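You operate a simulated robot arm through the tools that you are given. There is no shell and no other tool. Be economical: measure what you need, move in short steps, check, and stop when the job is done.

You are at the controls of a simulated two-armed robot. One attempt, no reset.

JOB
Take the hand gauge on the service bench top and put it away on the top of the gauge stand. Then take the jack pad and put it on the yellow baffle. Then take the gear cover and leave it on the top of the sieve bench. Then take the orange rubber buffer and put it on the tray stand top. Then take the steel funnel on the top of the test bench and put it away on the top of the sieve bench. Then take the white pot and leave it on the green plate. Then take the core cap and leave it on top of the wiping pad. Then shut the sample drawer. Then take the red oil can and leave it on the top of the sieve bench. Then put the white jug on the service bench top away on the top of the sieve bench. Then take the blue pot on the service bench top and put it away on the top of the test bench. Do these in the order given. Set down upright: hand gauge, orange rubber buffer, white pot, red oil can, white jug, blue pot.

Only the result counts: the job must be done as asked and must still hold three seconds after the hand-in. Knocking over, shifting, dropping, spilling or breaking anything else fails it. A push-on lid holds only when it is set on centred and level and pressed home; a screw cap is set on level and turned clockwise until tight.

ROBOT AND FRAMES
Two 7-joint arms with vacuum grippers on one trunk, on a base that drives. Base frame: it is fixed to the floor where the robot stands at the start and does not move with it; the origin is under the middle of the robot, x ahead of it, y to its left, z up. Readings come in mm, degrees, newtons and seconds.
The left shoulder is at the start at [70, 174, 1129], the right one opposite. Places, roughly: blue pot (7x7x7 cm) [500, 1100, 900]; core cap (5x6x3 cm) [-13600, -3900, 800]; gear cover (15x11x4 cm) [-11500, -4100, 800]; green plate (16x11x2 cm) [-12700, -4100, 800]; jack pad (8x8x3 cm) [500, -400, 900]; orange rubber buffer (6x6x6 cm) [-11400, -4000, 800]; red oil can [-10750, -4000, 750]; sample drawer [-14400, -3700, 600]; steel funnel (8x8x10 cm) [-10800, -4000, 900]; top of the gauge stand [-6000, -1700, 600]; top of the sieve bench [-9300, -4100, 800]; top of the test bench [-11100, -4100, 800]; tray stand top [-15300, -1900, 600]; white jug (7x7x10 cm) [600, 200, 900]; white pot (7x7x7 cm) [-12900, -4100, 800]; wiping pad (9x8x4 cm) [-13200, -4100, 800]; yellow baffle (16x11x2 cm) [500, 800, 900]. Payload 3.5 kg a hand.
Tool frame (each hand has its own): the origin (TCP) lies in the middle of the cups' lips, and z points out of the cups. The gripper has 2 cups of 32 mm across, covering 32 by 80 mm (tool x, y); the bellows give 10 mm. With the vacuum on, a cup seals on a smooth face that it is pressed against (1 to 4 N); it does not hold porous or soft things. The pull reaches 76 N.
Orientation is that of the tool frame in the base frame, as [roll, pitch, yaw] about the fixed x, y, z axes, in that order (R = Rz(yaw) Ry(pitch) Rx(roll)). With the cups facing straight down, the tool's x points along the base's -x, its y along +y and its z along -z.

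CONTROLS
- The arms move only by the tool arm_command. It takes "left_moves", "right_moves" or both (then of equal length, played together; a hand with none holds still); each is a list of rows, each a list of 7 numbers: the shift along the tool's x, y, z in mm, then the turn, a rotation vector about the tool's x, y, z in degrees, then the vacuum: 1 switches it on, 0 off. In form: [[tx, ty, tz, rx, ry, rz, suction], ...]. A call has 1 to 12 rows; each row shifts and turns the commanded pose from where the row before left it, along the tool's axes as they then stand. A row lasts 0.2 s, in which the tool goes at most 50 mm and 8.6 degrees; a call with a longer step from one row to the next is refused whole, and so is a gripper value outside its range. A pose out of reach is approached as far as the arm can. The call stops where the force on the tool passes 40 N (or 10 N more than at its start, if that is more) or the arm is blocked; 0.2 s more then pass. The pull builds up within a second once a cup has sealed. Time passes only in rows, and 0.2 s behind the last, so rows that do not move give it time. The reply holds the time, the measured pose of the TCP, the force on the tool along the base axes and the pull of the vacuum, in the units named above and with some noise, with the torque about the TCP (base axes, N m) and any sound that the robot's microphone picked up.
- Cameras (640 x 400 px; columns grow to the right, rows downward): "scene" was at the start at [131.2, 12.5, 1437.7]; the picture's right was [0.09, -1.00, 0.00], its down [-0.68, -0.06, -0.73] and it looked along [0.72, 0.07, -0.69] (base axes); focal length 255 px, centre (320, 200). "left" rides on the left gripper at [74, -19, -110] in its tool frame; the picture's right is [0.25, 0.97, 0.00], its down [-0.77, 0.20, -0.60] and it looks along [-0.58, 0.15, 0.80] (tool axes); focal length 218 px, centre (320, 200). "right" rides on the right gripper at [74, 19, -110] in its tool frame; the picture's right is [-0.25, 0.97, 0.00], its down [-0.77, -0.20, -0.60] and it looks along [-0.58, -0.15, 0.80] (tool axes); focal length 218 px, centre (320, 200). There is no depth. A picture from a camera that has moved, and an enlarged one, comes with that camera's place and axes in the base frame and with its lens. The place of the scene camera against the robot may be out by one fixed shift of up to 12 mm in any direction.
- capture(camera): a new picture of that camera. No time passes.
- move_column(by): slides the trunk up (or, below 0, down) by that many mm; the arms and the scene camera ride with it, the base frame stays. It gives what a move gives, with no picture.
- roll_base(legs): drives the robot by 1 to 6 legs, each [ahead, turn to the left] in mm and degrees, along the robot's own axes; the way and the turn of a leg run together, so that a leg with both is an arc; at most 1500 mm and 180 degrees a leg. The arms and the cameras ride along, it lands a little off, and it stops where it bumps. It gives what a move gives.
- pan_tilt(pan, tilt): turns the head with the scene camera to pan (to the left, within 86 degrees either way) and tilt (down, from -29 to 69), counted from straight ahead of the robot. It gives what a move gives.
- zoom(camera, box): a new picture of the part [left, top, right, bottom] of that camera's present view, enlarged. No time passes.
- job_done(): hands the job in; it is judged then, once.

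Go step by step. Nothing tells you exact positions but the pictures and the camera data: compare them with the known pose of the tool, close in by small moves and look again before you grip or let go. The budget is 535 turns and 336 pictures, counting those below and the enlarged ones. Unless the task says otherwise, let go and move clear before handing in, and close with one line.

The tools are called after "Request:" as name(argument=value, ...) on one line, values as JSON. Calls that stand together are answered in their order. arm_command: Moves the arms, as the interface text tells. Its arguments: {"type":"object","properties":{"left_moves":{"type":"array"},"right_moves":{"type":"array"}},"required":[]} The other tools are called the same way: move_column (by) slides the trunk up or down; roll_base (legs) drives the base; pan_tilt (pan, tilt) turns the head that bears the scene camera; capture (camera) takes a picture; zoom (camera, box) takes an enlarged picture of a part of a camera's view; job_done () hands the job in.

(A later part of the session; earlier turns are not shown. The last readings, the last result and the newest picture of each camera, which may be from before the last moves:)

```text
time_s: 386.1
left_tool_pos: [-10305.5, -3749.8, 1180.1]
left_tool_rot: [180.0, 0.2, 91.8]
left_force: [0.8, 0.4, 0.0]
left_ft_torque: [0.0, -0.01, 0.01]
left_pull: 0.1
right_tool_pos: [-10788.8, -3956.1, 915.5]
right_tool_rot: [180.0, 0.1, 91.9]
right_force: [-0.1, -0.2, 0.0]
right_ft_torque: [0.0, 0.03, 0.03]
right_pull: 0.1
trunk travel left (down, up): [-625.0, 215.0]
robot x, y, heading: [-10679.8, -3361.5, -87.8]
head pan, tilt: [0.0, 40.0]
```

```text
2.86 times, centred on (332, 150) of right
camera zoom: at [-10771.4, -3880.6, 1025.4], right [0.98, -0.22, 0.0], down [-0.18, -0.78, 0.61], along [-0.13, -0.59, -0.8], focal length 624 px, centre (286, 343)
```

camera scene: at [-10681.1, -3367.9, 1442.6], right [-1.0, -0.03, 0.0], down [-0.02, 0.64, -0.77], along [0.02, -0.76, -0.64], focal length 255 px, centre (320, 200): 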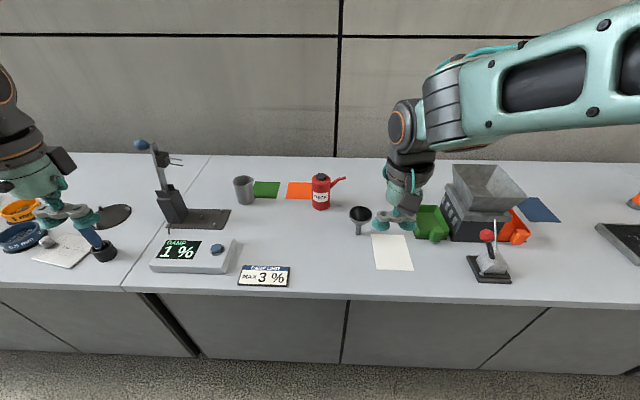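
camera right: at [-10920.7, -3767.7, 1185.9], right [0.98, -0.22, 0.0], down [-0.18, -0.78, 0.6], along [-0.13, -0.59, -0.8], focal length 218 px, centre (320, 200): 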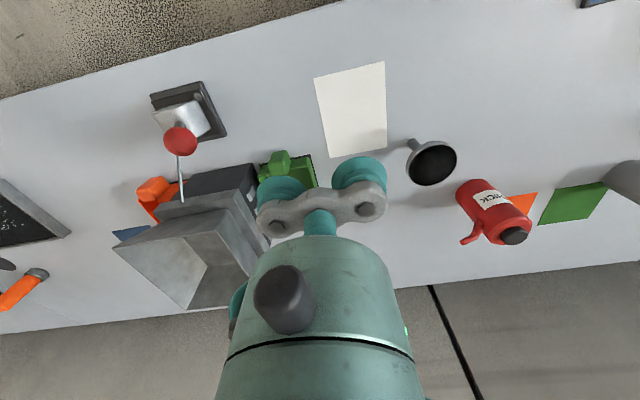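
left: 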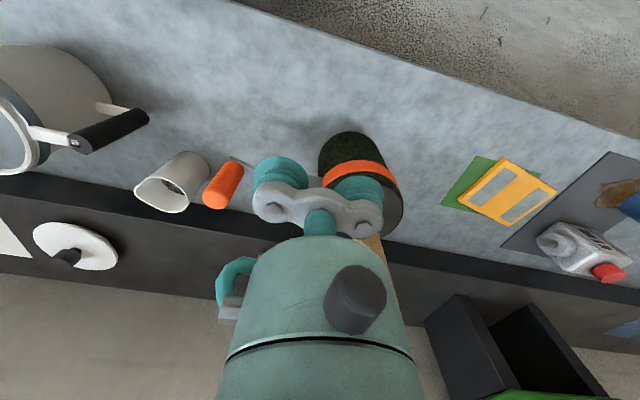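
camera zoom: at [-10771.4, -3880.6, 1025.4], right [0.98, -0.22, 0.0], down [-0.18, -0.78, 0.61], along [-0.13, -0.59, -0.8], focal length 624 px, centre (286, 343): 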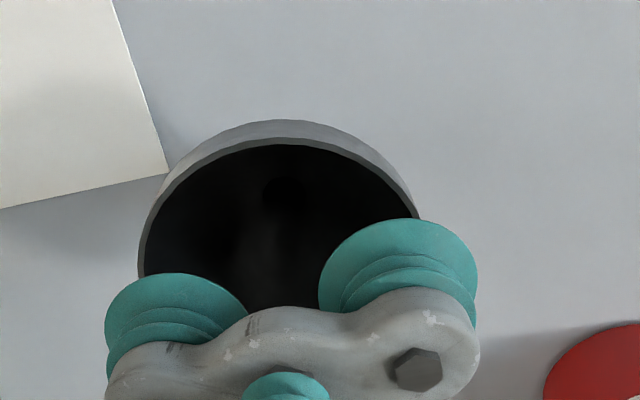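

The alignment looks right. I descend slowly with the vacuum on.

Request:
arm_command(right_moves=[[0, 0, 10, 0, 0, 0, 1], [0, 0, 6, 0, 0, 0, 1], [0, 0, 3, 0, 0, 0, 1], [0, 0, 2, 0, 0, 0, 1], [0, 0, 0, 0, 0, 0, 1]])

```text
time_s: 387.3
left_tool_pos: [-10304.7, -3750.3, 1179.6]
left_tool_rot: [180.0, 0.2, 91.8]
left_force: [0.6, 0.7, 0.0]
left_ft_torque: [0.02, -0.01, -0.04]
left_pull: 0.1
right_tool_pos: [-10789.0, -3955.9, 894.6]
right_tool_rot: [-179.9, 0.0, 91.9]
right_force: [0.0, -0.4, -0.1]
right_ft_torque: [-0.01, -0.06, 0.02]
right_pull: 0.1
trunk travel left (down, up): [-625.0, 215.0]
robot x, y, heading: [-10680.2, -3360.7, -88.3]
head pan, tilt: [0.0, 40.0]
```

Request:
arm_command(right_moves=[[0, 0, 2, 0, 0, 0, 1], [0, 0, 2, 0, 0, 0, 1], [0, 0, 2, 0, 0, 0, 1], [0, 0, 0, 0, 0, 0, 1]])

```text
time_s: 388.3
left_tool_pos: [-10305.8, -3750.6, 1179.7]
left_tool_rot: [180.0, 0.2, 91.9]
left_force: [-0.1, 0.2, 0.0]
left_ft_torque: [0.0, 0.03, 0.03]
left_pull: 0.0
right_tool_pos: [-10789.6, -3957.2, 890.7]
right_tool_rot: [-180.0, 0.1, 91.8]
right_force: [1.1, 0.4, 2.0]
right_ft_torque: [-0.01, 0.02, -0.01]
right_pull: 0.1
trunk travel left (down, up): [-625.0, 215.0]
robot x, y, heading: [-10677.9, -3364.2, -88.0]
head pan, tilt: [0.0, 40.0]
```

Request:
arm_command(right_moves=[[0, 0, 1.5, 0, 0, 0, 1], [0, 0, 0, 0, 0, 0, 1], [0, 0, 0, 0, 0, 0, 1], [0, 0, 0, 0, 0, 0, 1]])

Request:
zoom(camera="scene", box=[320, 200, 416, 260])

```text
time_s: 389.3
left_tool_pos: [-10305.5, -3750.9, 1180.4]
left_tool_rot: [180.0, 0.1, 91.9]
left_force: [-0.7, 0.6, 0.1]
left_ft_torque: [0.03, -0.03, -0.03]
left_pull: 0.1
right_tool_pos: [-10789.5, -3955.5, 889.1]
right_tool_rot: [-179.9, 0.0, 91.9]
right_force: [1.0, -0.5, 2.7]
right_ft_torque: [0.0, 0.0, 0.0]
right_pull: 0.0
trunk travel left (down, up): [-625.0, 215.0]
robot x, y, heading: [-10683.9, -3362.2, -88.2]
head pan, tilt: [0.0, 40.0]
```

```text
6.67 times, centred on (368, 230) of scene
camera zoom: at [-10676.7, -3493.9, 1442.8], right [-1.0, -0.03, 0.0], down [-0.02, 0.64, -0.77], along [0.03, -0.77, -0.64], focal length 1698 px, centre (0, 0)
```

zoom: 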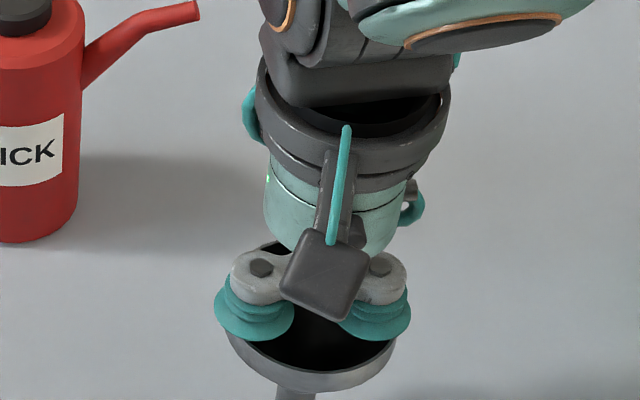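

The thin rim gives contact but no seal. I'll test the +y cup lowered inside the bowl, with the other cup passing just outside the rim.

Request:
arm_command(right_moves=[[0, 0, -10, 0, 0, 0, 0], [0, 0, -20, 0, 0, 0, 0], [2, -31, 0, 0, 0, 0, 0], [0, 0, 0, 0, 0, 0, 0]])

Request:
zoom(camera="right", box=[220, 80, 444, 220])

Request:
zoom(camera="scene", box=[320, 190, 432, 260])

```text
time_s: 390.3
left_tool_pos: [-10304.8, -3750.1, 1179.7]
left_tool_rot: [-180.0, 0.2, 91.9]
left_force: [0.0, -0.5, -1.2]
left_ft_torque: [-0.01, 0.02, 0.04]
left_pull: 0.1
right_tool_pos: [-10821.2, -3955.1, 917.9]
right_tool_rot: [-180.0, -0.1, 91.8]
right_force: [0.5, -0.4, -0.2]
right_ft_torque: [0.0, -0.03, 0.01]
right_pull: 0.1
trunk travel left (down, up): [-625.0, 215.0]
robot x, y, heading: [-10677.6, -3368.1, -88.2]
head pan, tilt: [0.0, 40.0]
```

```text
2.86 times, centred on (332, 150) of right
camera zoom: at [-10804.8, -3880.2, 1027.4], right [0.98, -0.22, 0.0], down [-0.18, -0.78, 0.6], along [-0.13, -0.59, -0.8], focal length 624 px, centre (286, 343)
```

zoom: 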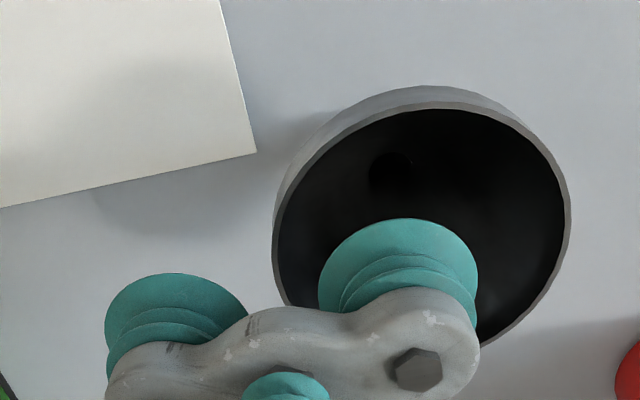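

```text
5.71 times, centred on (376, 225) of scene
camera zoom: at [-10675.8, -3494.4, 1442.7], right [-1.0, -0.03, 0.0], down [-0.02, 0.64, -0.77], along [0.02, -0.77, -0.64], focal length 1455 px, centre (0, 57)
```

zoom: 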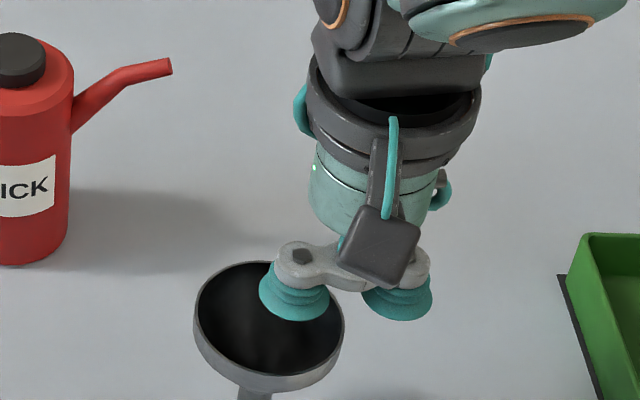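

The rim centre is unchanged. I lower the cup into the bowl.

Request:
arm_command(right_moves=[[0, 0, 15, 0, 0, 0, 0], [0, 0, 12, 0, 0, 0, 1], [0, 0, 4, 0, 0, 0, 1], [0, 0, 4, 0, 0, 0, 1], [0, 0, 0, 0, 0, 0, 1]])

```text
time_s: 391.5
left_tool_pos: [-10306.4, -3746.6, 1180.2]
left_tool_rot: [180.0, 0.3, 92.0]
left_force: [0.0, 0.0, -0.9]
left_ft_torque: [0.01, -0.01, -0.02]
left_pull: 0.1
right_tool_pos: [-10820.4, -3952.3, 884.8]
right_tool_rot: [-179.9, 0.3, 91.9]
right_force: [-5.8, -1.4, 30.5]
right_ft_torque: [-0.23, -1.24, -0.05]
right_pull: 37.5
trunk travel left (down, up): [-625.0, 215.0]
robot x, y, heading: [-10680.5, -3362.5, -88.4]
head pan, tilt: [0.0, 40.0]
```

It sealed with a 37.5 N pull. I lift carefully.

Request:
arm_command(right_moves=[[0, 0, -4, 0, 0, 0, 1], [0, 0, -10, 0, 0, 0, 1], [0, 0, -20, 0, 0, 0, 1], [0, 0, 0, 0, 0, 0, 1]])

Request:
zoom(camera="scene", box=[310, 170, 470, 270])

```text
time_s: 392.5
left_tool_pos: [-10305.0, -3752.0, 1178.9]
left_tool_rot: [-179.9, 0.1, 91.9]
left_force: [-0.4, -0.1, 0.0]
left_ft_torque: [0.07, 0.02, 0.01]
left_pull: 0.1
right_tool_pos: [-10820.6, -3953.8, 916.9]
right_tool_rot: [180.0, 0.2, 91.9]
right_force: [-0.2, -0.4, -0.2]
right_ft_torque: [0.01, -0.84, 0.01]
right_pull: 37.7
trunk travel left (down, up): [-625.0, 215.0]
robot x, y, heading: [-10683.4, -3360.7, -88.2]
head pan, tilt: [0.0, 40.0]
```

```text
4.00 times, centred on (390, 220) of scene
camera zoom: at [-10676.7, -3495.2, 1442.6], right [-1.0, -0.03, 0.0], down [-0.02, 0.64, -0.77], along [0.03, -0.77, -0.64], focal length 1019 px, centre (40, 120)
```

zoom: 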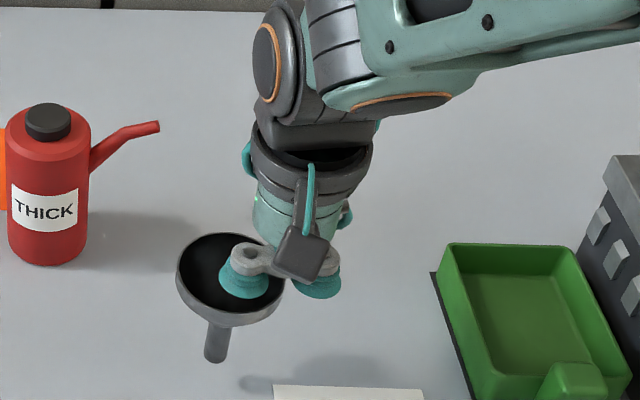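

The funnel is lifted. I raise it, draw it in and drive to the sieve bench, aiming for the free space behind the blue ring at about [-9755,-4060].

Request:
arm_command(right_moves=[[0, 0, -40, 0, 0, 0, 1], [0, 0, -40, 0, 0, 0, 1], [0, 0, -40, 0, 0, 0, 1], [0, 0, -40, 0, 0, 0, 1], [20, 0, -30, 0, 0, 0, 1], [40, 0, 0, 0, 0, 0, 1], [40, 0, 0, 0, 0, 0, 1], [0, 0, 0, 0, 0, 0, 1]])

Request:
roll_base(legs=[[-260, 0], [0, 88.2], [1000, 0], [0, -90], [180, 0]])

Request:
capture(camera="scene")

```text
time_s: 394.3
left_tool_pos: [-10305.7, -3751.6, 1178.1]
left_tool_rot: [-179.9, 0.1, 91.9]
left_force: [-0.4, -0.1, -0.2]
left_ft_torque: [-0.01, -0.02, 0.03]
left_pull: 0.0
right_tool_pos: [-10824.0, -3852.3, 1104.2]
right_tool_rot: [-180.0, 0.0, 91.9]
right_force: [0.5, -0.7, -0.3]
right_ft_torque: [0.0, -0.84, 0.0]
right_pull: 37.7
trunk travel left (down, up): [-625.0, 215.0]
robot x, y, heading: [-10674.6, -3363.4, -88.2]
head pan, tilt: [0.0, 40.0]
```

```text
time_s: 409.6
left_tool_pos: [-9299.8, -3711.2, 1181.0]
left_tool_rot: [-180.0, 0.2, 90.1]
left_force: [0.0, 0.0, -0.1]
left_ft_torque: [0.01, 0.0, 0.06]
left_pull: 0.1
right_tool_pos: [-9821.5, -3796.4, 1104.9]
right_tool_rot: [180.0, 0.2, 89.9]
right_force: [-0.3, -0.4, -0.2]
right_ft_torque: [0.0, -0.76, 0.02]
right_pull: 37.7
trunk travel left (down, up): [-625.0, 215.0]
robot x, y, heading: [-9661.4, -3312.7, -89.9]
head pan, tilt: [0.0, 40.0]
```

```text
248 pictures are left
camera scene: at [-9662.5, -3443.0, 1442.8], right [-1.0, 0.0, 0.0], down [0.0, 0.64, -0.77], along [0.0, -0.77, -0.64], focal length 255 px, centre (320, 200)
```

scene: 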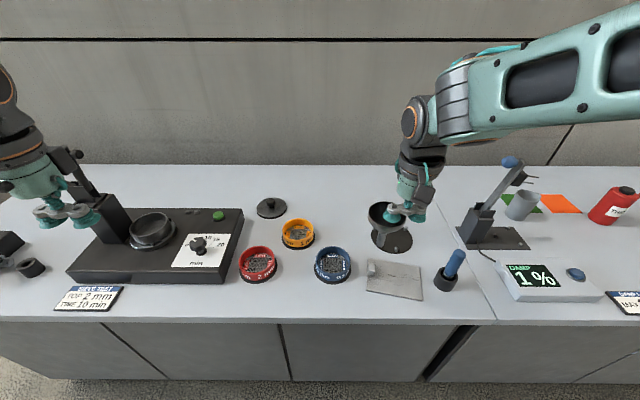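

I advance 50 mm and move the funnel toward [-9745,-4060], descending to about 985 on the way.

Request:
roll_base(legs=[[52, 0]])

Request:
arm_command(right_moves=[[-35, 8, 15, 0, 0, 0, 1], [-35, 8, 20, 0, 0, 0, 1], [-35, 8, 20, 0, 0, 0, 1], [-35, 8, 20, 0, 0, 0, 1], [-35, 8, 20, 0, 0, 0, 1], [-35, 3, 20, 0, 0, 0, 1], [0, 0, 0, 0, 0, 0, 1]])

Request:
capture(camera="scene")

Request:
capture(camera="right")

```text
time_s: 410.6
left_tool_pos: [-9299.0, -3761.8, 1180.6]
left_tool_rot: [-180.0, 0.3, 90.1]
left_force: [1.0, -0.6, 0.5]
left_ft_torque: [0.01, -0.04, -0.03]
left_pull: 0.0
right_tool_pos: [-9820.2, -3846.3, 1106.7]
right_tool_rot: [-180.0, 0.2, 90.1]
right_force: [-0.1, -0.7, -0.3]
right_ft_torque: [-0.02, -0.81, -0.01]
right_pull: 37.7
trunk travel left (down, up): [-625.0, 215.0]
robot x, y, heading: [-9662.7, -3368.2, -89.9]
head pan, tilt: [0.0, 40.0]
```

```text
time_s: 412.2
left_tool_pos: [-9299.5, -3762.6, 1180.2]
left_tool_rot: [180.0, 0.3, 90.1]
left_force: [0.6, 0.2, 0.5]
left_ft_torque: [-0.01, -0.02, -0.02]
left_pull: 0.0
right_tool_pos: [-9777.2, -4057.8, 989.2]
right_tool_rot: [180.0, 0.1, 90.1]
right_force: [0.6, -0.1, 0.0]
right_ft_torque: [-0.06, -0.8, 0.02]
right_pull: 37.5
trunk travel left (down, up): [-625.0, 215.0]
robot x, y, heading: [-9658.8, -3365.1, -90.0]
head pan, tilt: [0.0, 40.0]
```

```text
247 pictures are left
camera scene: at [-9662.2, -3495.1, 1442.9], right [-1.0, 0.0, 0.0], down [0.0, 0.64, -0.77], along [0.0, -0.77, -0.64], focal length 255 px, centre (320, 200)
```

scene: 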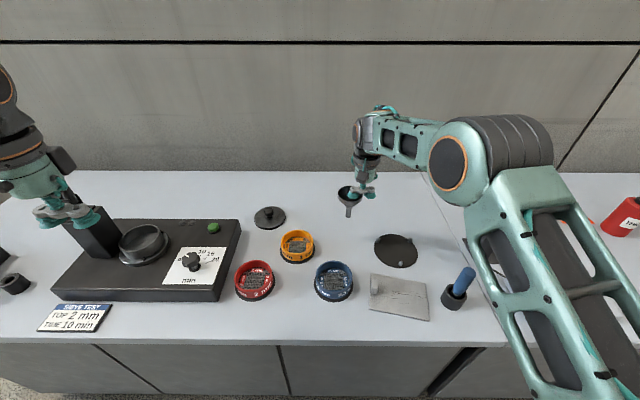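

```text
246 pictures are left
camera right: at [-9758.2, -3984.0, 1098.2], right [0.97, -0.25, 0.0], down [-0.2, -0.77, 0.61], along [-0.15, -0.59, -0.8], focal length 218 px, centre (320, 200)
```

right: 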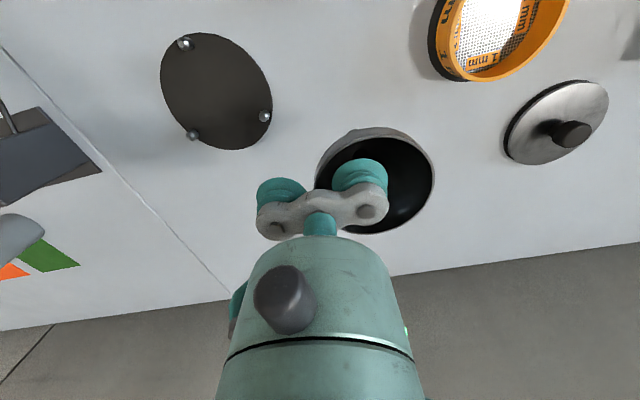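

The spot is clear. I descend.

Request:
arm_command(right_moves=[[0, 0, 30, 0, 0, 0, 1], [0, 0, 30, 0, 0, 0, 1], [0, 0, 20, 0, 0, 0, 1], [0, 0, 8, 0, 0, 0, 1], [0, 0, 4, 0, 0, 0, 1], [0, 0, 0, 0, 0, 0, 1]])

Request:
zoom(camera="scene", box=[280, 150, 440, 250])

```text
time_s: 413.6
left_tool_pos: [-9297.5, -3763.9, 1179.9]
left_tool_rot: [-180.0, 0.3, 90.3]
left_force: [0.0, 0.4, 0.3]
left_ft_torque: [0.0, -0.01, 0.01]
left_pull: 0.1
right_tool_pos: [-9778.1, -4059.7, 897.2]
right_tool_rot: [-180.0, 0.2, 90.1]
right_force: [0.3, -0.2, -0.4]
right_ft_torque: [-0.01, -0.78, 0.03]
right_pull: 37.8
trunk travel left (down, up): [-625.0, 215.0]
robot x, y, heading: [-9661.7, -3367.3, -90.0]
head pan, tilt: [0.0, 40.0]
```

```text
4.00 times, centred on (360, 200) of scene
camera zoom: at [-9662.3, -3496.7, 1442.7], right [-1.0, 0.0, 0.0], down [0.0, 0.64, -0.77], along [0.0, -0.77, -0.64], focal length 1019 px, centre (160, 200)
```

zoom: 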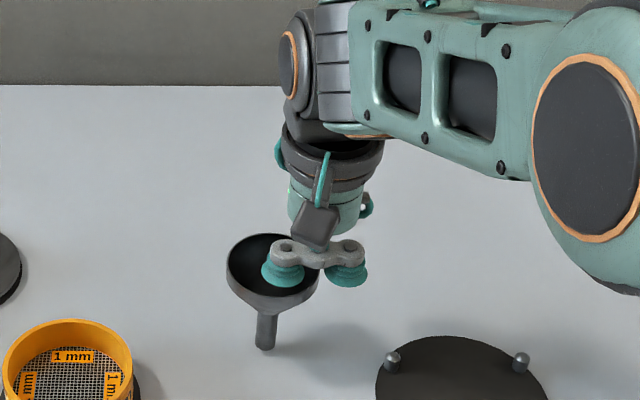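

Request:
arm_command(right_moves=[[0, 0, 3, 0, 0, 0, 1], [0, 0, 3, 0, 0, 0, 1], [0, 0, 2, 0, 0, 0, 1], [0, 0, 0, 0, 0, 0, 1]])

```text
time_s: 414.6
left_tool_pos: [-9298.8, -3762.8, 1179.5]
left_tool_rot: [180.0, 0.1, 90.1]
left_force: [-1.2, -0.2, 0.5]
left_ft_torque: [-0.01, 0.0, 0.01]
left_pull: 0.0
right_tool_pos: [-9777.0, -4060.3, 891.3]
right_tool_rot: [179.9, 0.2, 90.1]
right_force: [-0.7, 0.2, 6.5]
right_ft_torque: [0.0, -0.9, 0.04]
right_pull: 37.9
trunk travel left (down, up): [-625.0, 215.0]
robot x, y, heading: [-9659.7, -3363.0, -89.7]
head pan, tilt: [0.0, 40.0]
```

Contact. I release and withdraw straight up slowly.

Request:
arm_command(right_moves=[[0, 0, -1, 0, 0, 0, 1], [0, 0, 0, 0, 0, 0, 0], [0, 0, 0, 0, 0, 0, 0], [0, 0, 0, 0, 0, 0, 0], [0, 0, -2, 0, 0, 0, 0], [0, 0, -3, 0, 0, 0, 0], [0, 0, -6, 0, 0, 0, 0], [0, 0, -20, 0, 0, 0, 0], [0, 0, -40, 0, 0, 0, 0], [0, 0, -40, 0, 0, 0, 0], [20, 0, -30, 0, 0, 0, 0], [40, 0, -25, 0, 0, 0, 0]])

Request:
capture(camera="scene")

```text
time_s: 417.2
left_tool_pos: [-9300.0, -3761.2, 1181.1]
left_tool_rot: [179.9, 0.3, 90.2]
left_force: [-0.3, 0.3, -1.0]
left_ft_torque: [-0.03, -0.04, 0.04]
left_pull: 0.0
right_tool_pos: [-9775.3, -3995.9, 1059.9]
right_tool_rot: [180.0, 0.2, 90.1]
right_force: [-1.4, 0.1, -0.1]
right_ft_torque: [0.0, -0.02, -0.01]
right_pull: 0.0
trunk travel left (down, up): [-625.0, 215.0]
robot x, y, heading: [-9660.0, -3363.2, -89.8]
head pan, tilt: [0.0, 40.0]
```

```text
244 pictures are left
camera scene: at [-9662.1, -3493.2, 1443.0], right [-1.0, 0.0, 0.0], down [0.0, 0.64, -0.77], along [0.0, -0.77, -0.64], focal length 255 px, centre (320, 200)
```

scene: 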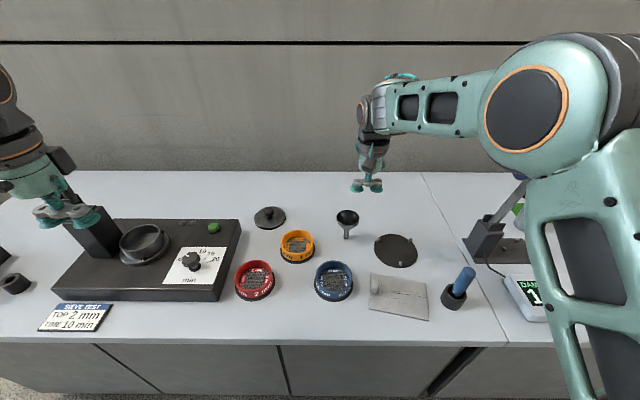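

The funnel stands on the sieve bench. Next come the white pot and green plate near x≈-12800, so I retract and drive.

Request:
arm_command(right_moves=[[40, 0, -25, 0, 0, 0, 0], [40, 0, -25, 0, 0, 0, 0], [40, 0, 0, 0, 0, 0, 0], [30, 0, 0, 0, 0, 0, 0]])

Request:
roll_base(legs=[[-300, 0], [0, -90], [1500, 0], [1500, 0], [40, 0], [0, 90]])

Request:
pan_tilt(pan=0, tilt=38)

Request:
capture(camera="scene")

```text
time_s: 418.2
left_tool_pos: [-9298.1, -3762.5, 1180.9]
left_tool_rot: [180.0, 0.4, 90.2]
left_force: [0.2, -0.8, 0.5]
left_ft_torque: [-0.04, -0.01, -0.02]
left_pull: 0.0
right_tool_pos: [-9776.7, -3848.8, 1109.3]
right_tool_rot: [180.0, 0.1, 90.1]
right_force: [0.5, 0.0, 0.1]
right_ft_torque: [-0.02, 0.0, 0.02]
right_pull: 0.0
trunk travel left (down, up): [-625.0, 215.0]
robot x, y, heading: [-9658.0, -3367.7, -89.9]
head pan, tilt: [0.0, 40.0]
```

```text
time_s: 442.2
left_tool_pos: [-12399.0, -3440.4, 1179.6]
left_tool_rot: [-180.0, 0.2, 81.4]
left_force: [-0.3, 0.9, 0.0]
left_ft_torque: [0.02, 0.0, 0.02]
left_pull: 0.0
right_tool_pos: [-12884.8, -3453.3, 1108.1]
right_tool_rot: [180.0, 0.0, 81.4]
right_force: [0.1, 0.5, 0.7]
right_ft_torque: [-0.05, 0.02, -0.03]
right_pull: 0.0
trunk travel left (down, up): [-625.0, 215.0]
robot x, y, heading: [-12695.1, -2993.2, -98.8]
head pan, tilt: [0.0, 40.0]
```

```text
time_s: 442.8
left_tool_pos: [-12398.7, -3440.0, 1180.4]
left_tool_rot: [-179.9, 0.2, 81.4]
left_force: [0.2, -0.2, -0.2]
left_ft_torque: [0.01, -0.01, -0.03]
left_pull: 0.0
right_tool_pos: [-12884.2, -3454.1, 1109.1]
right_tool_rot: [180.0, 0.1, 81.4]
right_force: [-0.1, -0.1, 0.7]
right_ft_torque: [0.0, 0.05, 0.03]
right_pull: 0.2
trunk travel left (down, up): [-625.0, 215.0]
robot x, y, heading: [-12692.9, -2993.6, -98.9]
head pan, tilt: [0.0, 38.0]
```

```text
243 pictures are left
camera scene: at [-12718.2, -3122.9, 1445.7], right [-0.99, 0.15, 0.0], down [0.09, 0.61, -0.79], along [-0.12, -0.78, -0.62], focal length 255 px, centre (320, 200)
```

scene: 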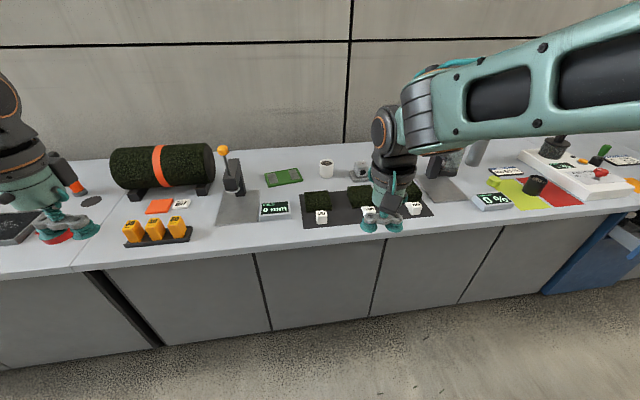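

The white pot is at about [-12896,-4081] and the green plate at about [-12701,-4108]. I straighten up and dock.

Request:
roll_base(legs=[[0, 9], [370, 0]])

Request:
pan_tilt(pan=-8, tilt=42)

Request:
capture(camera="scene")

Request:
capture(camera="right")

```text
time_s: 445.8
left_tool_pos: [-12328.4, -3753.1, 1180.4]
left_tool_rot: [179.9, 0.1, 90.6]
left_force: [0.9, -0.1, -0.5]
left_ft_torque: [-0.01, 0.01, 0.0]
left_pull: 0.0
right_tool_pos: [-12806.3, -3842.5, 1109.1]
right_tool_rot: [-180.0, 0.0, 90.6]
right_force: [-0.5, -0.9, -0.2]
right_ft_torque: [0.01, 0.03, 0.01]
right_pull: 0.0
trunk travel left (down, up): [-625.0, 215.0]
robot x, y, heading: [-12693.0, -3356.4, -89.5]
head pan, tilt: [0.0, 38.0]
```

```text
time_s: 446.5
left_tool_pos: [-12328.8, -3755.3, 1180.2]
left_tool_rot: [180.0, 0.3, 90.5]
left_force: [-0.3, 0.3, 0.4]
left_ft_torque: [-0.01, 0.04, 0.02]
left_pull: 0.0
right_tool_pos: [-12805.7, -3843.5, 1108.8]
right_tool_rot: [179.9, 0.0, 90.5]
right_force: [-0.4, -0.3, -0.1]
right_ft_torque: [0.0, -0.04, -0.01]
right_pull: 0.1
trunk travel left (down, up): [-625.0, 215.0]
robot x, y, heading: [-12693.6, -3359.0, -89.7]
head pan, tilt: [-8.0, 42.0]
```

```text
242 pictures are left
camera scene: at [-12705.6, -3487.1, 1439.7], right [-0.99, 0.13, 0.0], down [0.09, 0.66, -0.74], along [-0.1, -0.74, -0.67], focal length 255 px, centre (320, 200)
```

scene: 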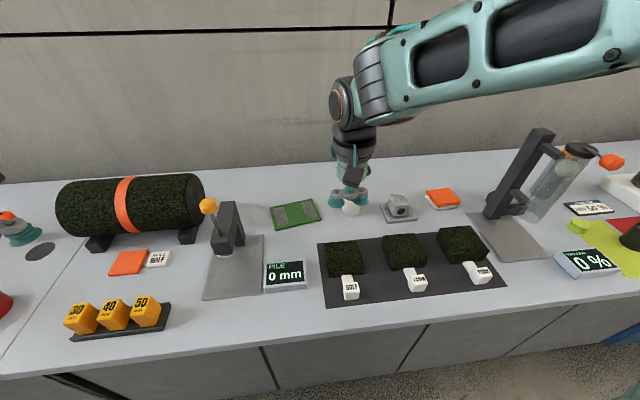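

```text
241 pictures are left
camera right: at [-12787.1, -3769.5, 1218.0], right [0.97, -0.24, 0.0], down [-0.19, -0.77, 0.6], along [-0.15, -0.59, -0.8], focal length 218 px, centre (320, 200)
```

right: 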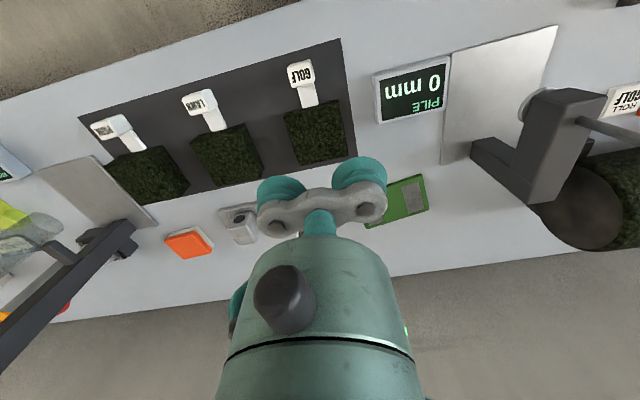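

I move the hand aside to see the pot.

Request:
arm_command(right_moves=[[-30, -40, 20, 0, 0, 0, 0], [-30, -40, 20, 0, 0, 0, 0], [-30, -40, 20, 0, 0, 0, 0], [-30, -40, 20, 0, 0, 0, 0], [0, 0, 0, 0, 0, 0, 0]])

Request:
capture(camera="right")

Request:
zoom(camera="scene", box=[240, 150, 440, 275])

```text
refused: row 1 steps farther than a row can; nothing moved
```

```text
240 pictures are left
camera right: at [-12787.1, -3769.5, 1218.0], right [0.97, -0.24, 0.0], down [-0.19, -0.77, 0.6], along [-0.15, -0.59, -0.8], focal length 218 px, centre (320, 200)
```

right: 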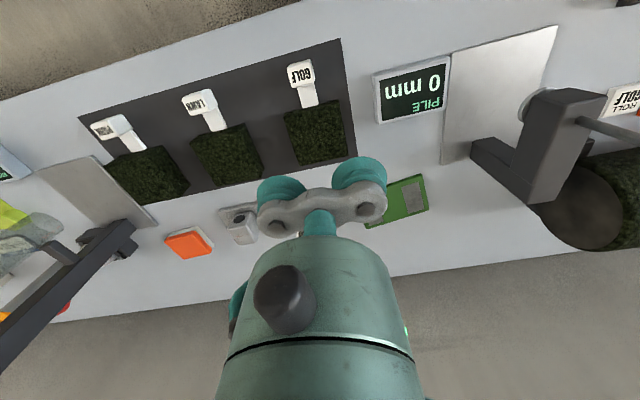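

```text
3.20 times, centred on (340, 212) of scene
camera zoom: at [-12705.6, -3487.1, 1439.7], right [-0.99, 0.13, 0.0], down [0.09, 0.66, -0.74], along [-0.1, -0.74, -0.67], focal length 815 px, centre (256, 160)
```

zoom: 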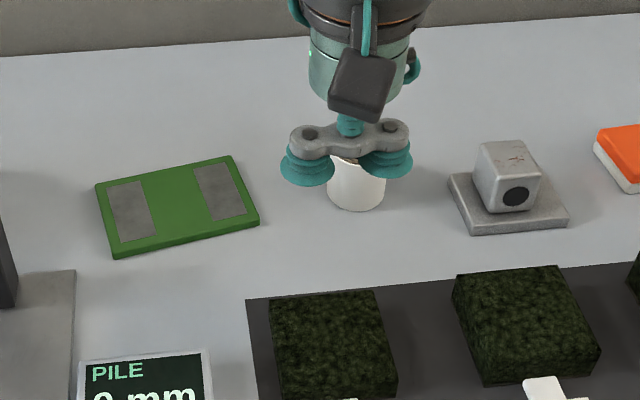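

To gain reach I turn the robot 25° left so the right shoulder comes forward.

Request:
roll_base(legs=[[0, 25]])

Request:
pan_tilt(pan=-30, tilt=42)

Request:
capture(camera="scene")

Request:
capture(camera="right")

```text
time_s: 448.2
left_tool_pos: [-12194.7, -3559.4, 1180.2]
left_tool_rot: [-180.0, 0.1, 115.8]
left_force: [0.4, 0.4, 0.2]
left_ft_torque: [-0.01, 0.02, -0.01]
left_pull: 0.1
right_tool_pos: [-12587.4, -3845.3, 1108.4]
right_tool_rot: [-179.9, 0.0, 115.8]
right_force: [0.5, 1.3, 0.1]
right_ft_torque: [-0.02, 0.0, 0.01]
right_pull: 0.1
trunk travel left (down, up): [-625.0, 215.0]
robot x, y, heading: [-12693.4, -3357.3, -64.2]
head pan, tilt: [-8.0, 42.0]
```

```text
time_s: 449.0
left_tool_pos: [-12193.9, -3559.7, 1179.9]
left_tool_rot: [179.9, 0.2, 115.8]
left_force: [0.2, -0.3, -0.7]
left_ft_torque: [-0.02, 0.02, -0.02]
left_pull: 0.0
right_tool_pos: [-12587.4, -3845.1, 1108.7]
right_tool_rot: [180.0, -0.1, 115.8]
right_force: [0.0, 0.0, 0.3]
right_ft_torque: [0.01, -0.01, 0.01]
right_pull: 0.1
trunk travel left (down, up): [-625.0, 215.0]
robot x, y, heading: [-12696.7, -3356.4, -64.3]
head pan, tilt: [-30.0, 42.0]
```

```text
238 pictures are left
camera scene: at [-12679.4, -3482.0, 1439.8], right [-1.0, 0.07, 0.0], down [0.05, 0.67, -0.74], along [-0.05, -0.74, -0.67], focal length 255 px, centre (320, 200)
```

scene: 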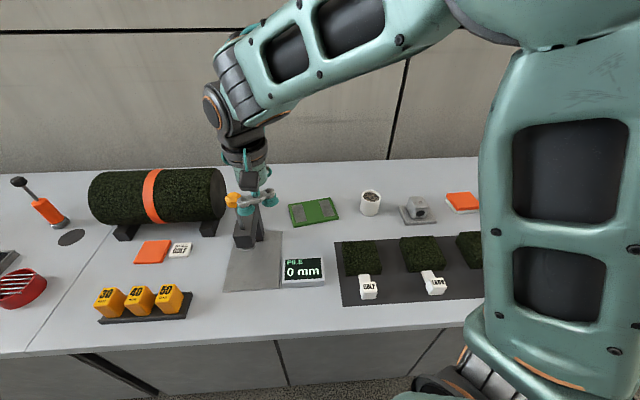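

```text
237 pictures are left
camera right: at [-12602.3, -3769.5, 1218.1], right [0.98, 0.19, 0.0], down [0.15, -0.78, 0.6], along [0.12, -0.59, -0.8], focal length 218 px, centre (320, 200)
```

right: 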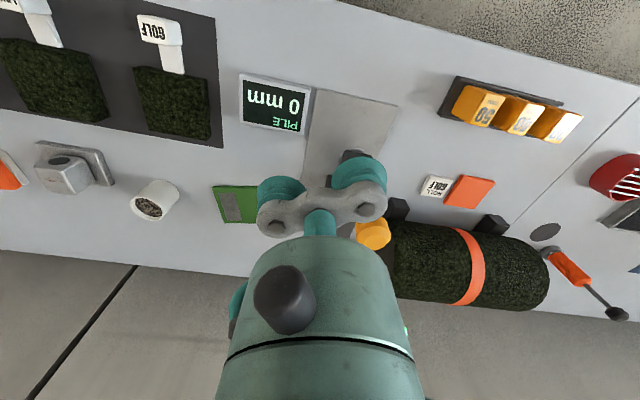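

I zoom in on the pot from both cameras.

Request:
zoom(camera="scene", box=[280, 160, 440, 260])

Request:
zoom(camera="right", box=[80, 140, 240, 240])

```text
4.00 times, centred on (360, 210) of scene
camera zoom: at [-12679.4, -3482.0, 1439.8], right [-1.0, 0.07, 0.0], down [0.05, 0.67, -0.74], along [-0.05, -0.74, -0.67], focal length 1019 px, centre (160, 160)
```

zoom: 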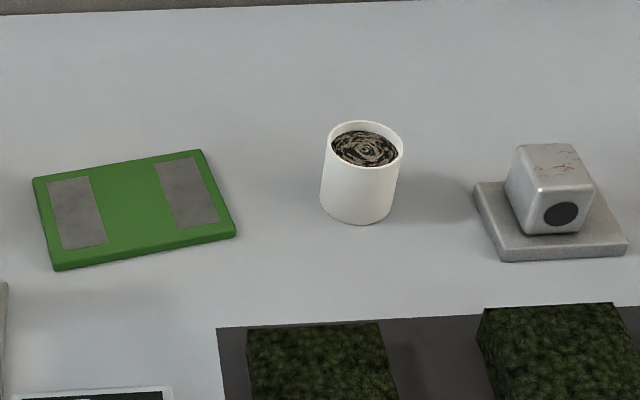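

```text
4.00 times, centred on (160, 190) of right
camera zoom: at [-12602.3, -3769.5, 1218.1], right [0.98, 0.19, 0.0], down [0.15, -0.78, 0.6], along [0.12, -0.59, -0.8], focal length 873 px, centre (960, 240)
```

zoom: 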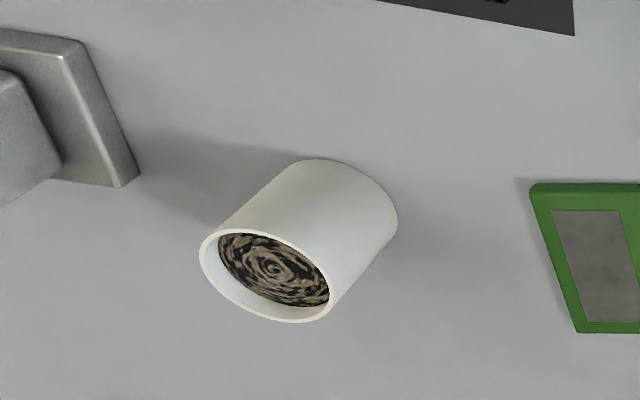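

The pot's rim centre is about [-12898,-4120,867], 68 mm across. I bring the right hand over it so the -y cup will go inside the rim and the other cup stays outside toward the green plate.

Request:
arm_command(right_moves=[[-12, -41, 0, 0, 0, 0, 0], [-12, -41, 0, 0, 0, 0, 0], [-12, -41, 0, 0, 0, 0, 0], [-12, -41, 0, 0, 0, 0, 0], [-13, -41, 0, 0, 0, 0, 0], [-13, -41, 0, 0, 0, 0, 0], [-13, -41, 15, 0, 0, 0, 0], [-13, -41, 20, 0, 0, 0, 0], [-12, -40, 20, 0, 0, 0, 0], [0, 0, 45, 0, 0, 0, 0], [0, 0, 45, 0, 0, 0, 0], [0, 0, 30, 0, 0, 0, 0]])

Request:
zoom(camera="right", box=[200, 60, 440, 210])

Request:
zoom(camera="scene", box=[280, 140, 440, 240])

```text
time_s: 451.6
left_tool_pos: [-12195.0, -3560.8, 1180.0]
left_tool_rot: [179.8, 0.2, 115.8]
left_force: [-0.2, 0.0, 0.5]
left_ft_torque: [-0.01, -0.02, 0.0]
left_pull: 0.0
right_tool_pos: [-12871.0, -4104.2, 933.0]
right_tool_rot: [179.9, 0.0, 115.8]
right_force: [-0.4, -0.2, -0.7]
right_ft_torque: [0.0, -0.01, -0.01]
right_pull: 0.1
trunk travel left (down, up): [-625.0, 215.0]
robot x, y, heading: [-12697.7, -3357.4, -64.3]
head pan, tilt: [-30.0, 42.0]
```

```text
2.67 times, centred on (320, 135) of right
camera zoom: at [-12886.0, -4029.6, 1042.2], right [0.98, 0.19, 0.0], down [0.15, -0.78, 0.6], along [0.12, -0.59, -0.8], focal length 582 px, centre (320, 373)
```

zoom: 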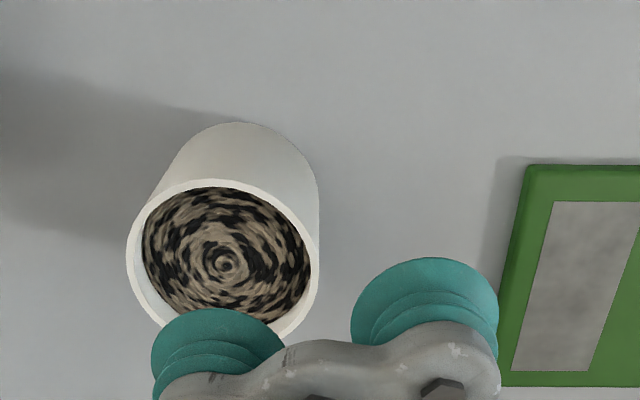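

```text
4.00 times, centred on (360, 190) of scene
camera zoom: at [-12680.2, -3483.1, 1439.7], right [-1.0, 0.07, 0.0], down [0.05, 0.67, -0.74], along [-0.05, -0.74, -0.67], focal length 1019 px, centre (160, 240)
```

zoom: 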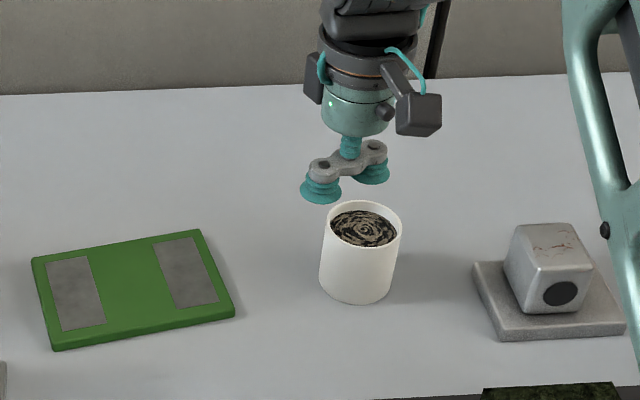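

Well aligned. I descend into the pot's mouth with the vacuum on.

Request:
arm_command(right_moves=[[2, -1, 30, 0, 0, 0, 0], [0, 0, 25, 0, 0, 0, 1], [0, 0, 6, 0, 0, 0, 1], [0, 0, 4, 0, 0, 0, 1], [0, 0, 2, 0, 0, 0, 1], [0, 0, 0, 0, 0, 0, 1]])

```text
time_s: 453.0
left_tool_pos: [-12194.6, -3559.0, 1180.3]
left_tool_rot: [-180.0, 0.3, 115.9]
left_force: [-0.1, -0.4, 0.3]
left_ft_torque: [0.02, -0.01, 0.02]
left_pull: 0.0
right_tool_pos: [-12871.2, -4103.9, 868.4]
right_tool_rot: [-179.9, 0.2, 115.8]
right_force: [-1.6, -1.6, 7.9]
right_ft_torque: [-0.52, 1.03, 0.02]
right_pull: 37.6
trunk travel left (down, up): [-625.0, 215.0]
robot x, y, heading: [-12694.8, -3359.2, -64.4]
head pan, tilt: [-30.0, 42.0]
```

Sealed at 37.6 N. I lift and carry it over to the green plate.

Request:
arm_command(right_moves=[[0, 0, -4, 0, 0, 0, 1], [0, 0, -12, 0, 0, 0, 1], [0, 0, -25, 0, 0, 0, 1], [0, 0, -30, 0, 0, 0, 1], [-13, 31, 0, 0, 0, 0, 1], [-13, 31, 0, 0, 0, 0, 1], [-13, 31, 0, 0, 0, 0, 1], [-13, 31, 0, 0, 0, 0, 1], [-13, 30, 0, 0, 0, 0, 1], [-13, 30, 0, 0, 0, 0, 1], [0, 0, 0, 0, 0, 0, 1]])

Request:
zoom(camera="scene", box=[240, 130, 400, 230])

Request:
capture(camera="right")

```text
time_s: 455.4
left_tool_pos: [-12196.0, -3559.5, 1181.4]
left_tool_rot: [179.9, 0.2, 115.9]
left_force: [-1.5, -0.6, 0.7]
left_ft_torque: [0.0, 0.0, 0.0]
left_pull: 0.1
right_tool_pos: [-12672.4, -4093.5, 939.1]
right_tool_rot: [-180.0, 0.1, 115.7]
right_force: [-0.1, -0.2, -0.8]
right_ft_torque: [-0.36, 0.78, 0.05]
right_pull: 38.5
trunk travel left (down, up): [-625.0, 215.0]
robot x, y, heading: [-12693.7, -3360.4, -63.9]
head pan, tilt: [-30.0, 42.0]
```

```text
4.00 times, centred on (320, 180) of scene
camera zoom: at [-12680.2, -3482.1, 1439.8], right [-1.0, 0.07, 0.0], down [0.05, 0.67, -0.74], along [-0.05, -0.74, -0.67], focal length 1019 px, centre (320, 280)
```

zoom: 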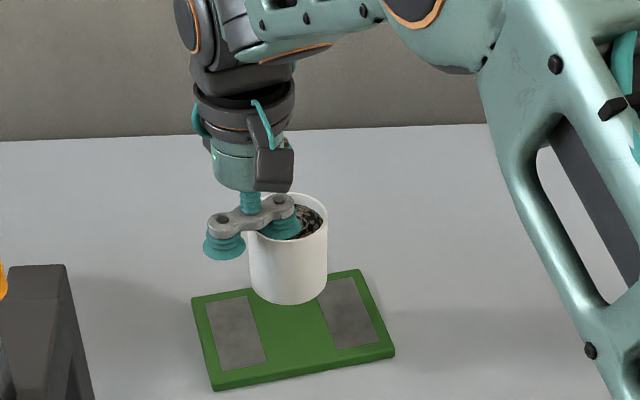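

```text
231 pictures are left
camera right: at [-12686.3, -4019.0, 1048.2], right [0.98, 0.19, 0.0], down [0.15, -0.78, 0.6], along [0.12, -0.59, -0.8], focal length 218 px, centre (320, 200)
```

right: 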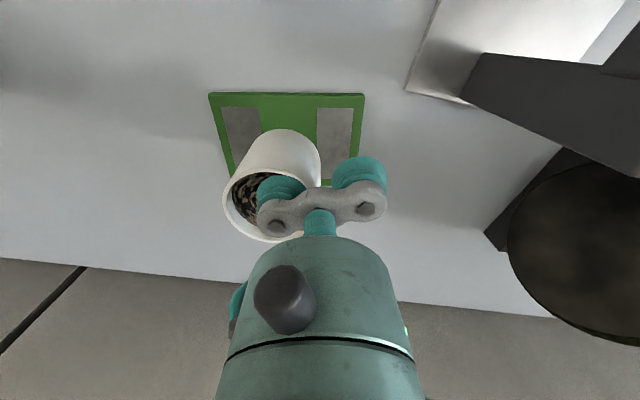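

Nearly centred. I nudge 5 mm back and lower to the plate.

Request:
arm_command(right_moves=[[-5, -2, 20, 0, 0, 0, 1], [0, 0, 15, 0, 0, 0, 1], [0, 0, 5, 0, 0, 0, 1], [0, 0, 4, 0, 0, 0, 1], [0, 0, 0, 0, 0, 0, 1]])

Request:
zoom(camera="scene", box=[240, 150, 400, 250])

```text
time_s: 456.6
left_tool_pos: [-12195.3, -3558.9, 1179.8]
left_tool_rot: [-180.0, 0.1, 116.0]
left_force: [-0.4, -0.3, 0.3]
left_ft_torque: [0.0, -0.01, 0.03]
left_pull: 0.0
right_tool_pos: [-12670.0, -4098.9, 894.9]
right_tool_rot: [180.0, 0.0, 115.7]
right_force: [0.0, 0.6, -1.3]
right_ft_torque: [-0.34, 0.8, 0.03]
right_pull: 38.4
trunk travel left (down, up): [-625.0, 215.0]
robot x, y, heading: [-12692.5, -3358.7, -64.1]
head pan, tilt: [-30.0, 42.0]
```

```text
4.00 times, centred on (320, 200) of scene
camera zoom: at [-12679.5, -3481.8, 1439.8], right [-1.0, 0.07, 0.0], down [0.05, 0.67, -0.74], along [-0.05, -0.74, -0.67], focal length 1019 px, centre (320, 200)
```

zoom: 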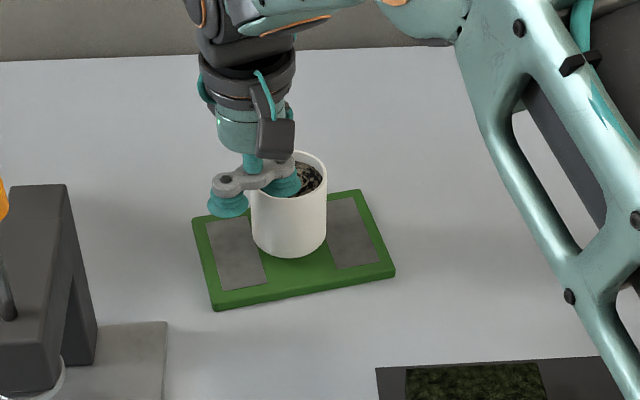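

Request:
arm_command(right_moves=[[0, 0, 3, 0, 0, 0, 1], [0, 0, 2, 0, 0, 0, 1], [0, 0, 2, 0, 0, 0, 1], [0, 0, 0, 0, 0, 0, 1]])

```text
time_s: 457.6
left_tool_pos: [-12193.7, -3558.9, 1180.2]
left_tool_rot: [179.9, 0.1, 115.9]
left_force: [0.3, -0.6, 0.6]
left_ft_torque: [-0.03, -0.02, 0.01]
left_pull: 0.1
right_tool_pos: [-12670.6, -4099.1, 888.2]
right_tool_rot: [179.9, 0.0, 115.9]
right_force: [0.2, 0.5, -0.6]
right_ft_torque: [-0.37, 0.77, 0.0]
right_pull: 37.8
trunk travel left (down, up): [-625.0, 215.0]
robot x, y, heading: [-12695.5, -3354.8, -64.2]
head pan, tilt: [-30.0, 42.0]
```

Request:
arm_command(right_moves=[[0, 0, 2, 0, 0, 0, 1], [0, 0, 2, 0, 0, 0, 1], [0, 0, 0, 0, 0, 0, 1]])

```text
time_s: 458.4
left_tool_pos: [-12194.5, -3559.1, 1181.1]
left_tool_rot: [-180.0, 0.2, 115.8]
left_force: [0.3, 0.3, -0.4]
left_ft_torque: [0.0, -0.02, 0.02]
left_pull: 0.1
right_tool_pos: [-12671.2, -4100.4, 882.3]
right_tool_rot: [-180.0, -0.1, 115.7]
right_force: [0.1, -0.7, -1.0]
right_ft_torque: [-0.37, 0.8, 0.01]
right_pull: 37.6
trunk travel left (down, up): [-625.0, 215.0]
robot x, y, heading: [-12695.7, -3356.1, -64.3]
head pan, tilt: [-30.0, 42.0]
```

Request:
arm_command(right_moves=[[0, 0, 2, 0, 0, 0, 1], [0, 0, 1, 0, 0, 0, 1], [0, 0, 0, 0, 0, 0, 1]])

```text
time_s: 459.2
left_tool_pos: [-12194.3, -3558.7, 1181.3]
left_tool_rot: [180.0, 0.3, 115.8]
left_force: [0.0, -0.1, -0.2]
left_ft_torque: [-0.02, -0.02, 0.03]
left_pull: 0.0
right_tool_pos: [-12670.6, -4098.4, 880.6]
right_tool_rot: [-179.9, 0.2, 115.8]
right_force: [0.1, -1.7, 6.2]
right_ft_torque: [-0.54, 0.99, 0.08]
right_pull: 37.7
trunk travel left (down, up): [-625.0, 215.0]
robot x, y, heading: [-12693.1, -3357.6, -63.9]
head pan, tilt: [-30.0, 42.0]
```

Contact made. I release and withdraw upward.

Request:
arm_command(right_moves=[[0, 0, -1, 0, 0, 0, 1], [0, 0, 0, 0, 0, 0, 0], [0, 0, 0, 0, 0, 0, 0], [0, 0, 0, 0, 0, 0, 0], [0, 0, -2, 0, 0, 0, 0], [0, 0, -3, 0, 0, 0, 0], [0, 0, -6, 0, 0, 0, 0], [0, 0, -20, 0, 0, 0, 0], [0, 0, -40, 0, 0, 0, 0], [0, 0, -40, 0, 0, 0, 0], [0, 0, -40, 0, 0, 0, 0], [0, 0, -40, 0, 0, 0, 0]])

Request:
zoom(camera="scene", box=[200, 120, 400, 245])

```text
time_s: 461.8
left_tool_pos: [-12194.7, -3558.9, 1180.7]
left_tool_rot: [179.9, 0.4, 116.0]
left_force: [-0.4, 0.0, -0.2]
left_ft_torque: [0.03, 0.01, 0.01]
left_pull: 0.1
right_tool_pos: [-12673.0, -4102.3, 1070.6]
right_tool_rot: [-180.0, 0.1, 115.7]
right_force: [0.5, 0.3, 0.2]
right_ft_torque: [0.01, -0.02, 0.02]
right_pull: 0.1
trunk travel left (down, up): [-625.0, 215.0]
robot x, y, heading: [-12691.7, -3358.9, -64.3]
head pan, tilt: [-30.0, 42.0]
```

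```text
3.20 times, centred on (300, 182) of scene
camera zoom: at [-12679.7, -3480.9, 1439.8], right [-1.0, 0.07, 0.0], down [0.05, 0.67, -0.74], along [-0.05, -0.74, -0.67], focal length 815 px, centre (384, 256)
```

zoom: 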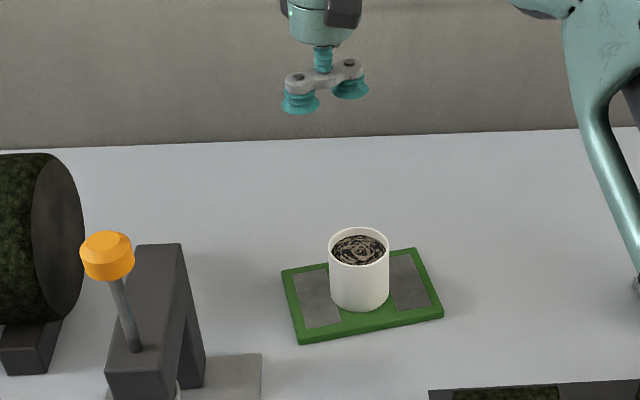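

The white pot stands on the plate. I retract and move on toward the core cap and wiping pad.

Request:
arm_command(right_moves=[[40, 0, -15, 0, 0, 0, 0], [40, 0, -15, 0, 0, 0, 0], [40, 0, 0, 0, 0, 0, 0], [40, 0, 0, 0, 0, 0, 0], [40, 0, 0, 0, 0, 0, 0]])

Request:
roll_base(legs=[[-280, 0], [0, -115.8], [490, 0], [0, 90]])

Request:
pan_tilt(pan=0, tilt=38)

Request:
capture(camera="scene")

```text
time_s: 463.0
left_tool_pos: [-12195.4, -3558.2, 1182.5]
left_tool_rot: [-180.0, 0.3, 116.0]
left_force: [-0.6, 0.0, -0.2]
left_ft_torque: [0.01, 0.03, 0.02]
left_pull: 0.1
right_tool_pos: [-12759.0, -3919.4, 1101.4]
right_tool_rot: [180.0, 0.1, 115.8]
right_force: [0.0, 0.1, -0.1]
right_ft_torque: [-0.02, 0.0, 0.02]
right_pull: 0.0
trunk travel left (down, up): [-625.0, 215.0]
robot x, y, heading: [-12697.0, -3359.2, -64.2]
head pan, tilt: [-30.0, 42.0]
```

```text
time_s: 476.2
left_tool_pos: [-12940.6, -3506.7, 1181.3]
left_tool_rot: [-180.0, 0.3, 91.5]
left_force: [0.1, -0.5, 0.3]
left_ft_torque: [0.01, -0.02, 0.0]
left_pull: 0.1
right_tool_pos: [-13603.1, -3602.3, 1101.7]
right_tool_rot: [-180.0, 0.1, 91.6]
right_force: [0.4, 0.7, 0.0]
right_ft_torque: [0.01, -0.03, 0.0]
right_pull: 0.0
trunk travel left (down, up): [-625.0, 215.0]
robot x, y, heading: [-13310.9, -3118.5, -88.5]
head pan, tilt: [-30.0, 42.0]
```

```text
time_s: 477.1
left_tool_pos: [-12940.0, -3505.7, 1180.8]
left_tool_rot: [180.0, 0.2, 91.6]
left_force: [0.4, 0.1, 0.5]
left_ft_torque: [0.01, 0.0, 0.01]
left_pull: 0.0
right_tool_pos: [-13603.0, -3602.7, 1101.3]
right_tool_rot: [-180.0, 0.0, 91.4]
right_force: [0.4, -0.1, 1.0]
right_ft_torque: [0.01, 0.0, 0.04]
right_pull: 0.1
trunk travel left (down, up): [-625.0, 215.0]
robot x, y, heading: [-13311.8, -3115.9, -88.7]
head pan, tilt: [0.0, 38.0]
```

```text
228 pictures are left
camera scene: at [-13310.2, -3247.8, 1445.7], right [-1.0, -0.02, 0.0], down [-0.01, 0.62, -0.79], along [0.02, -0.79, -0.62], focal length 255 px, centre (320, 200)
```

scene: 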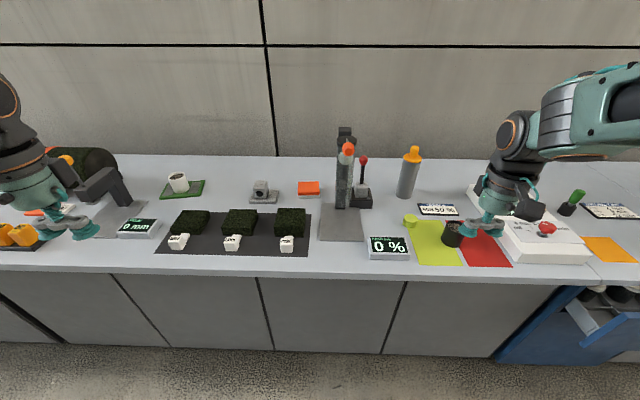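

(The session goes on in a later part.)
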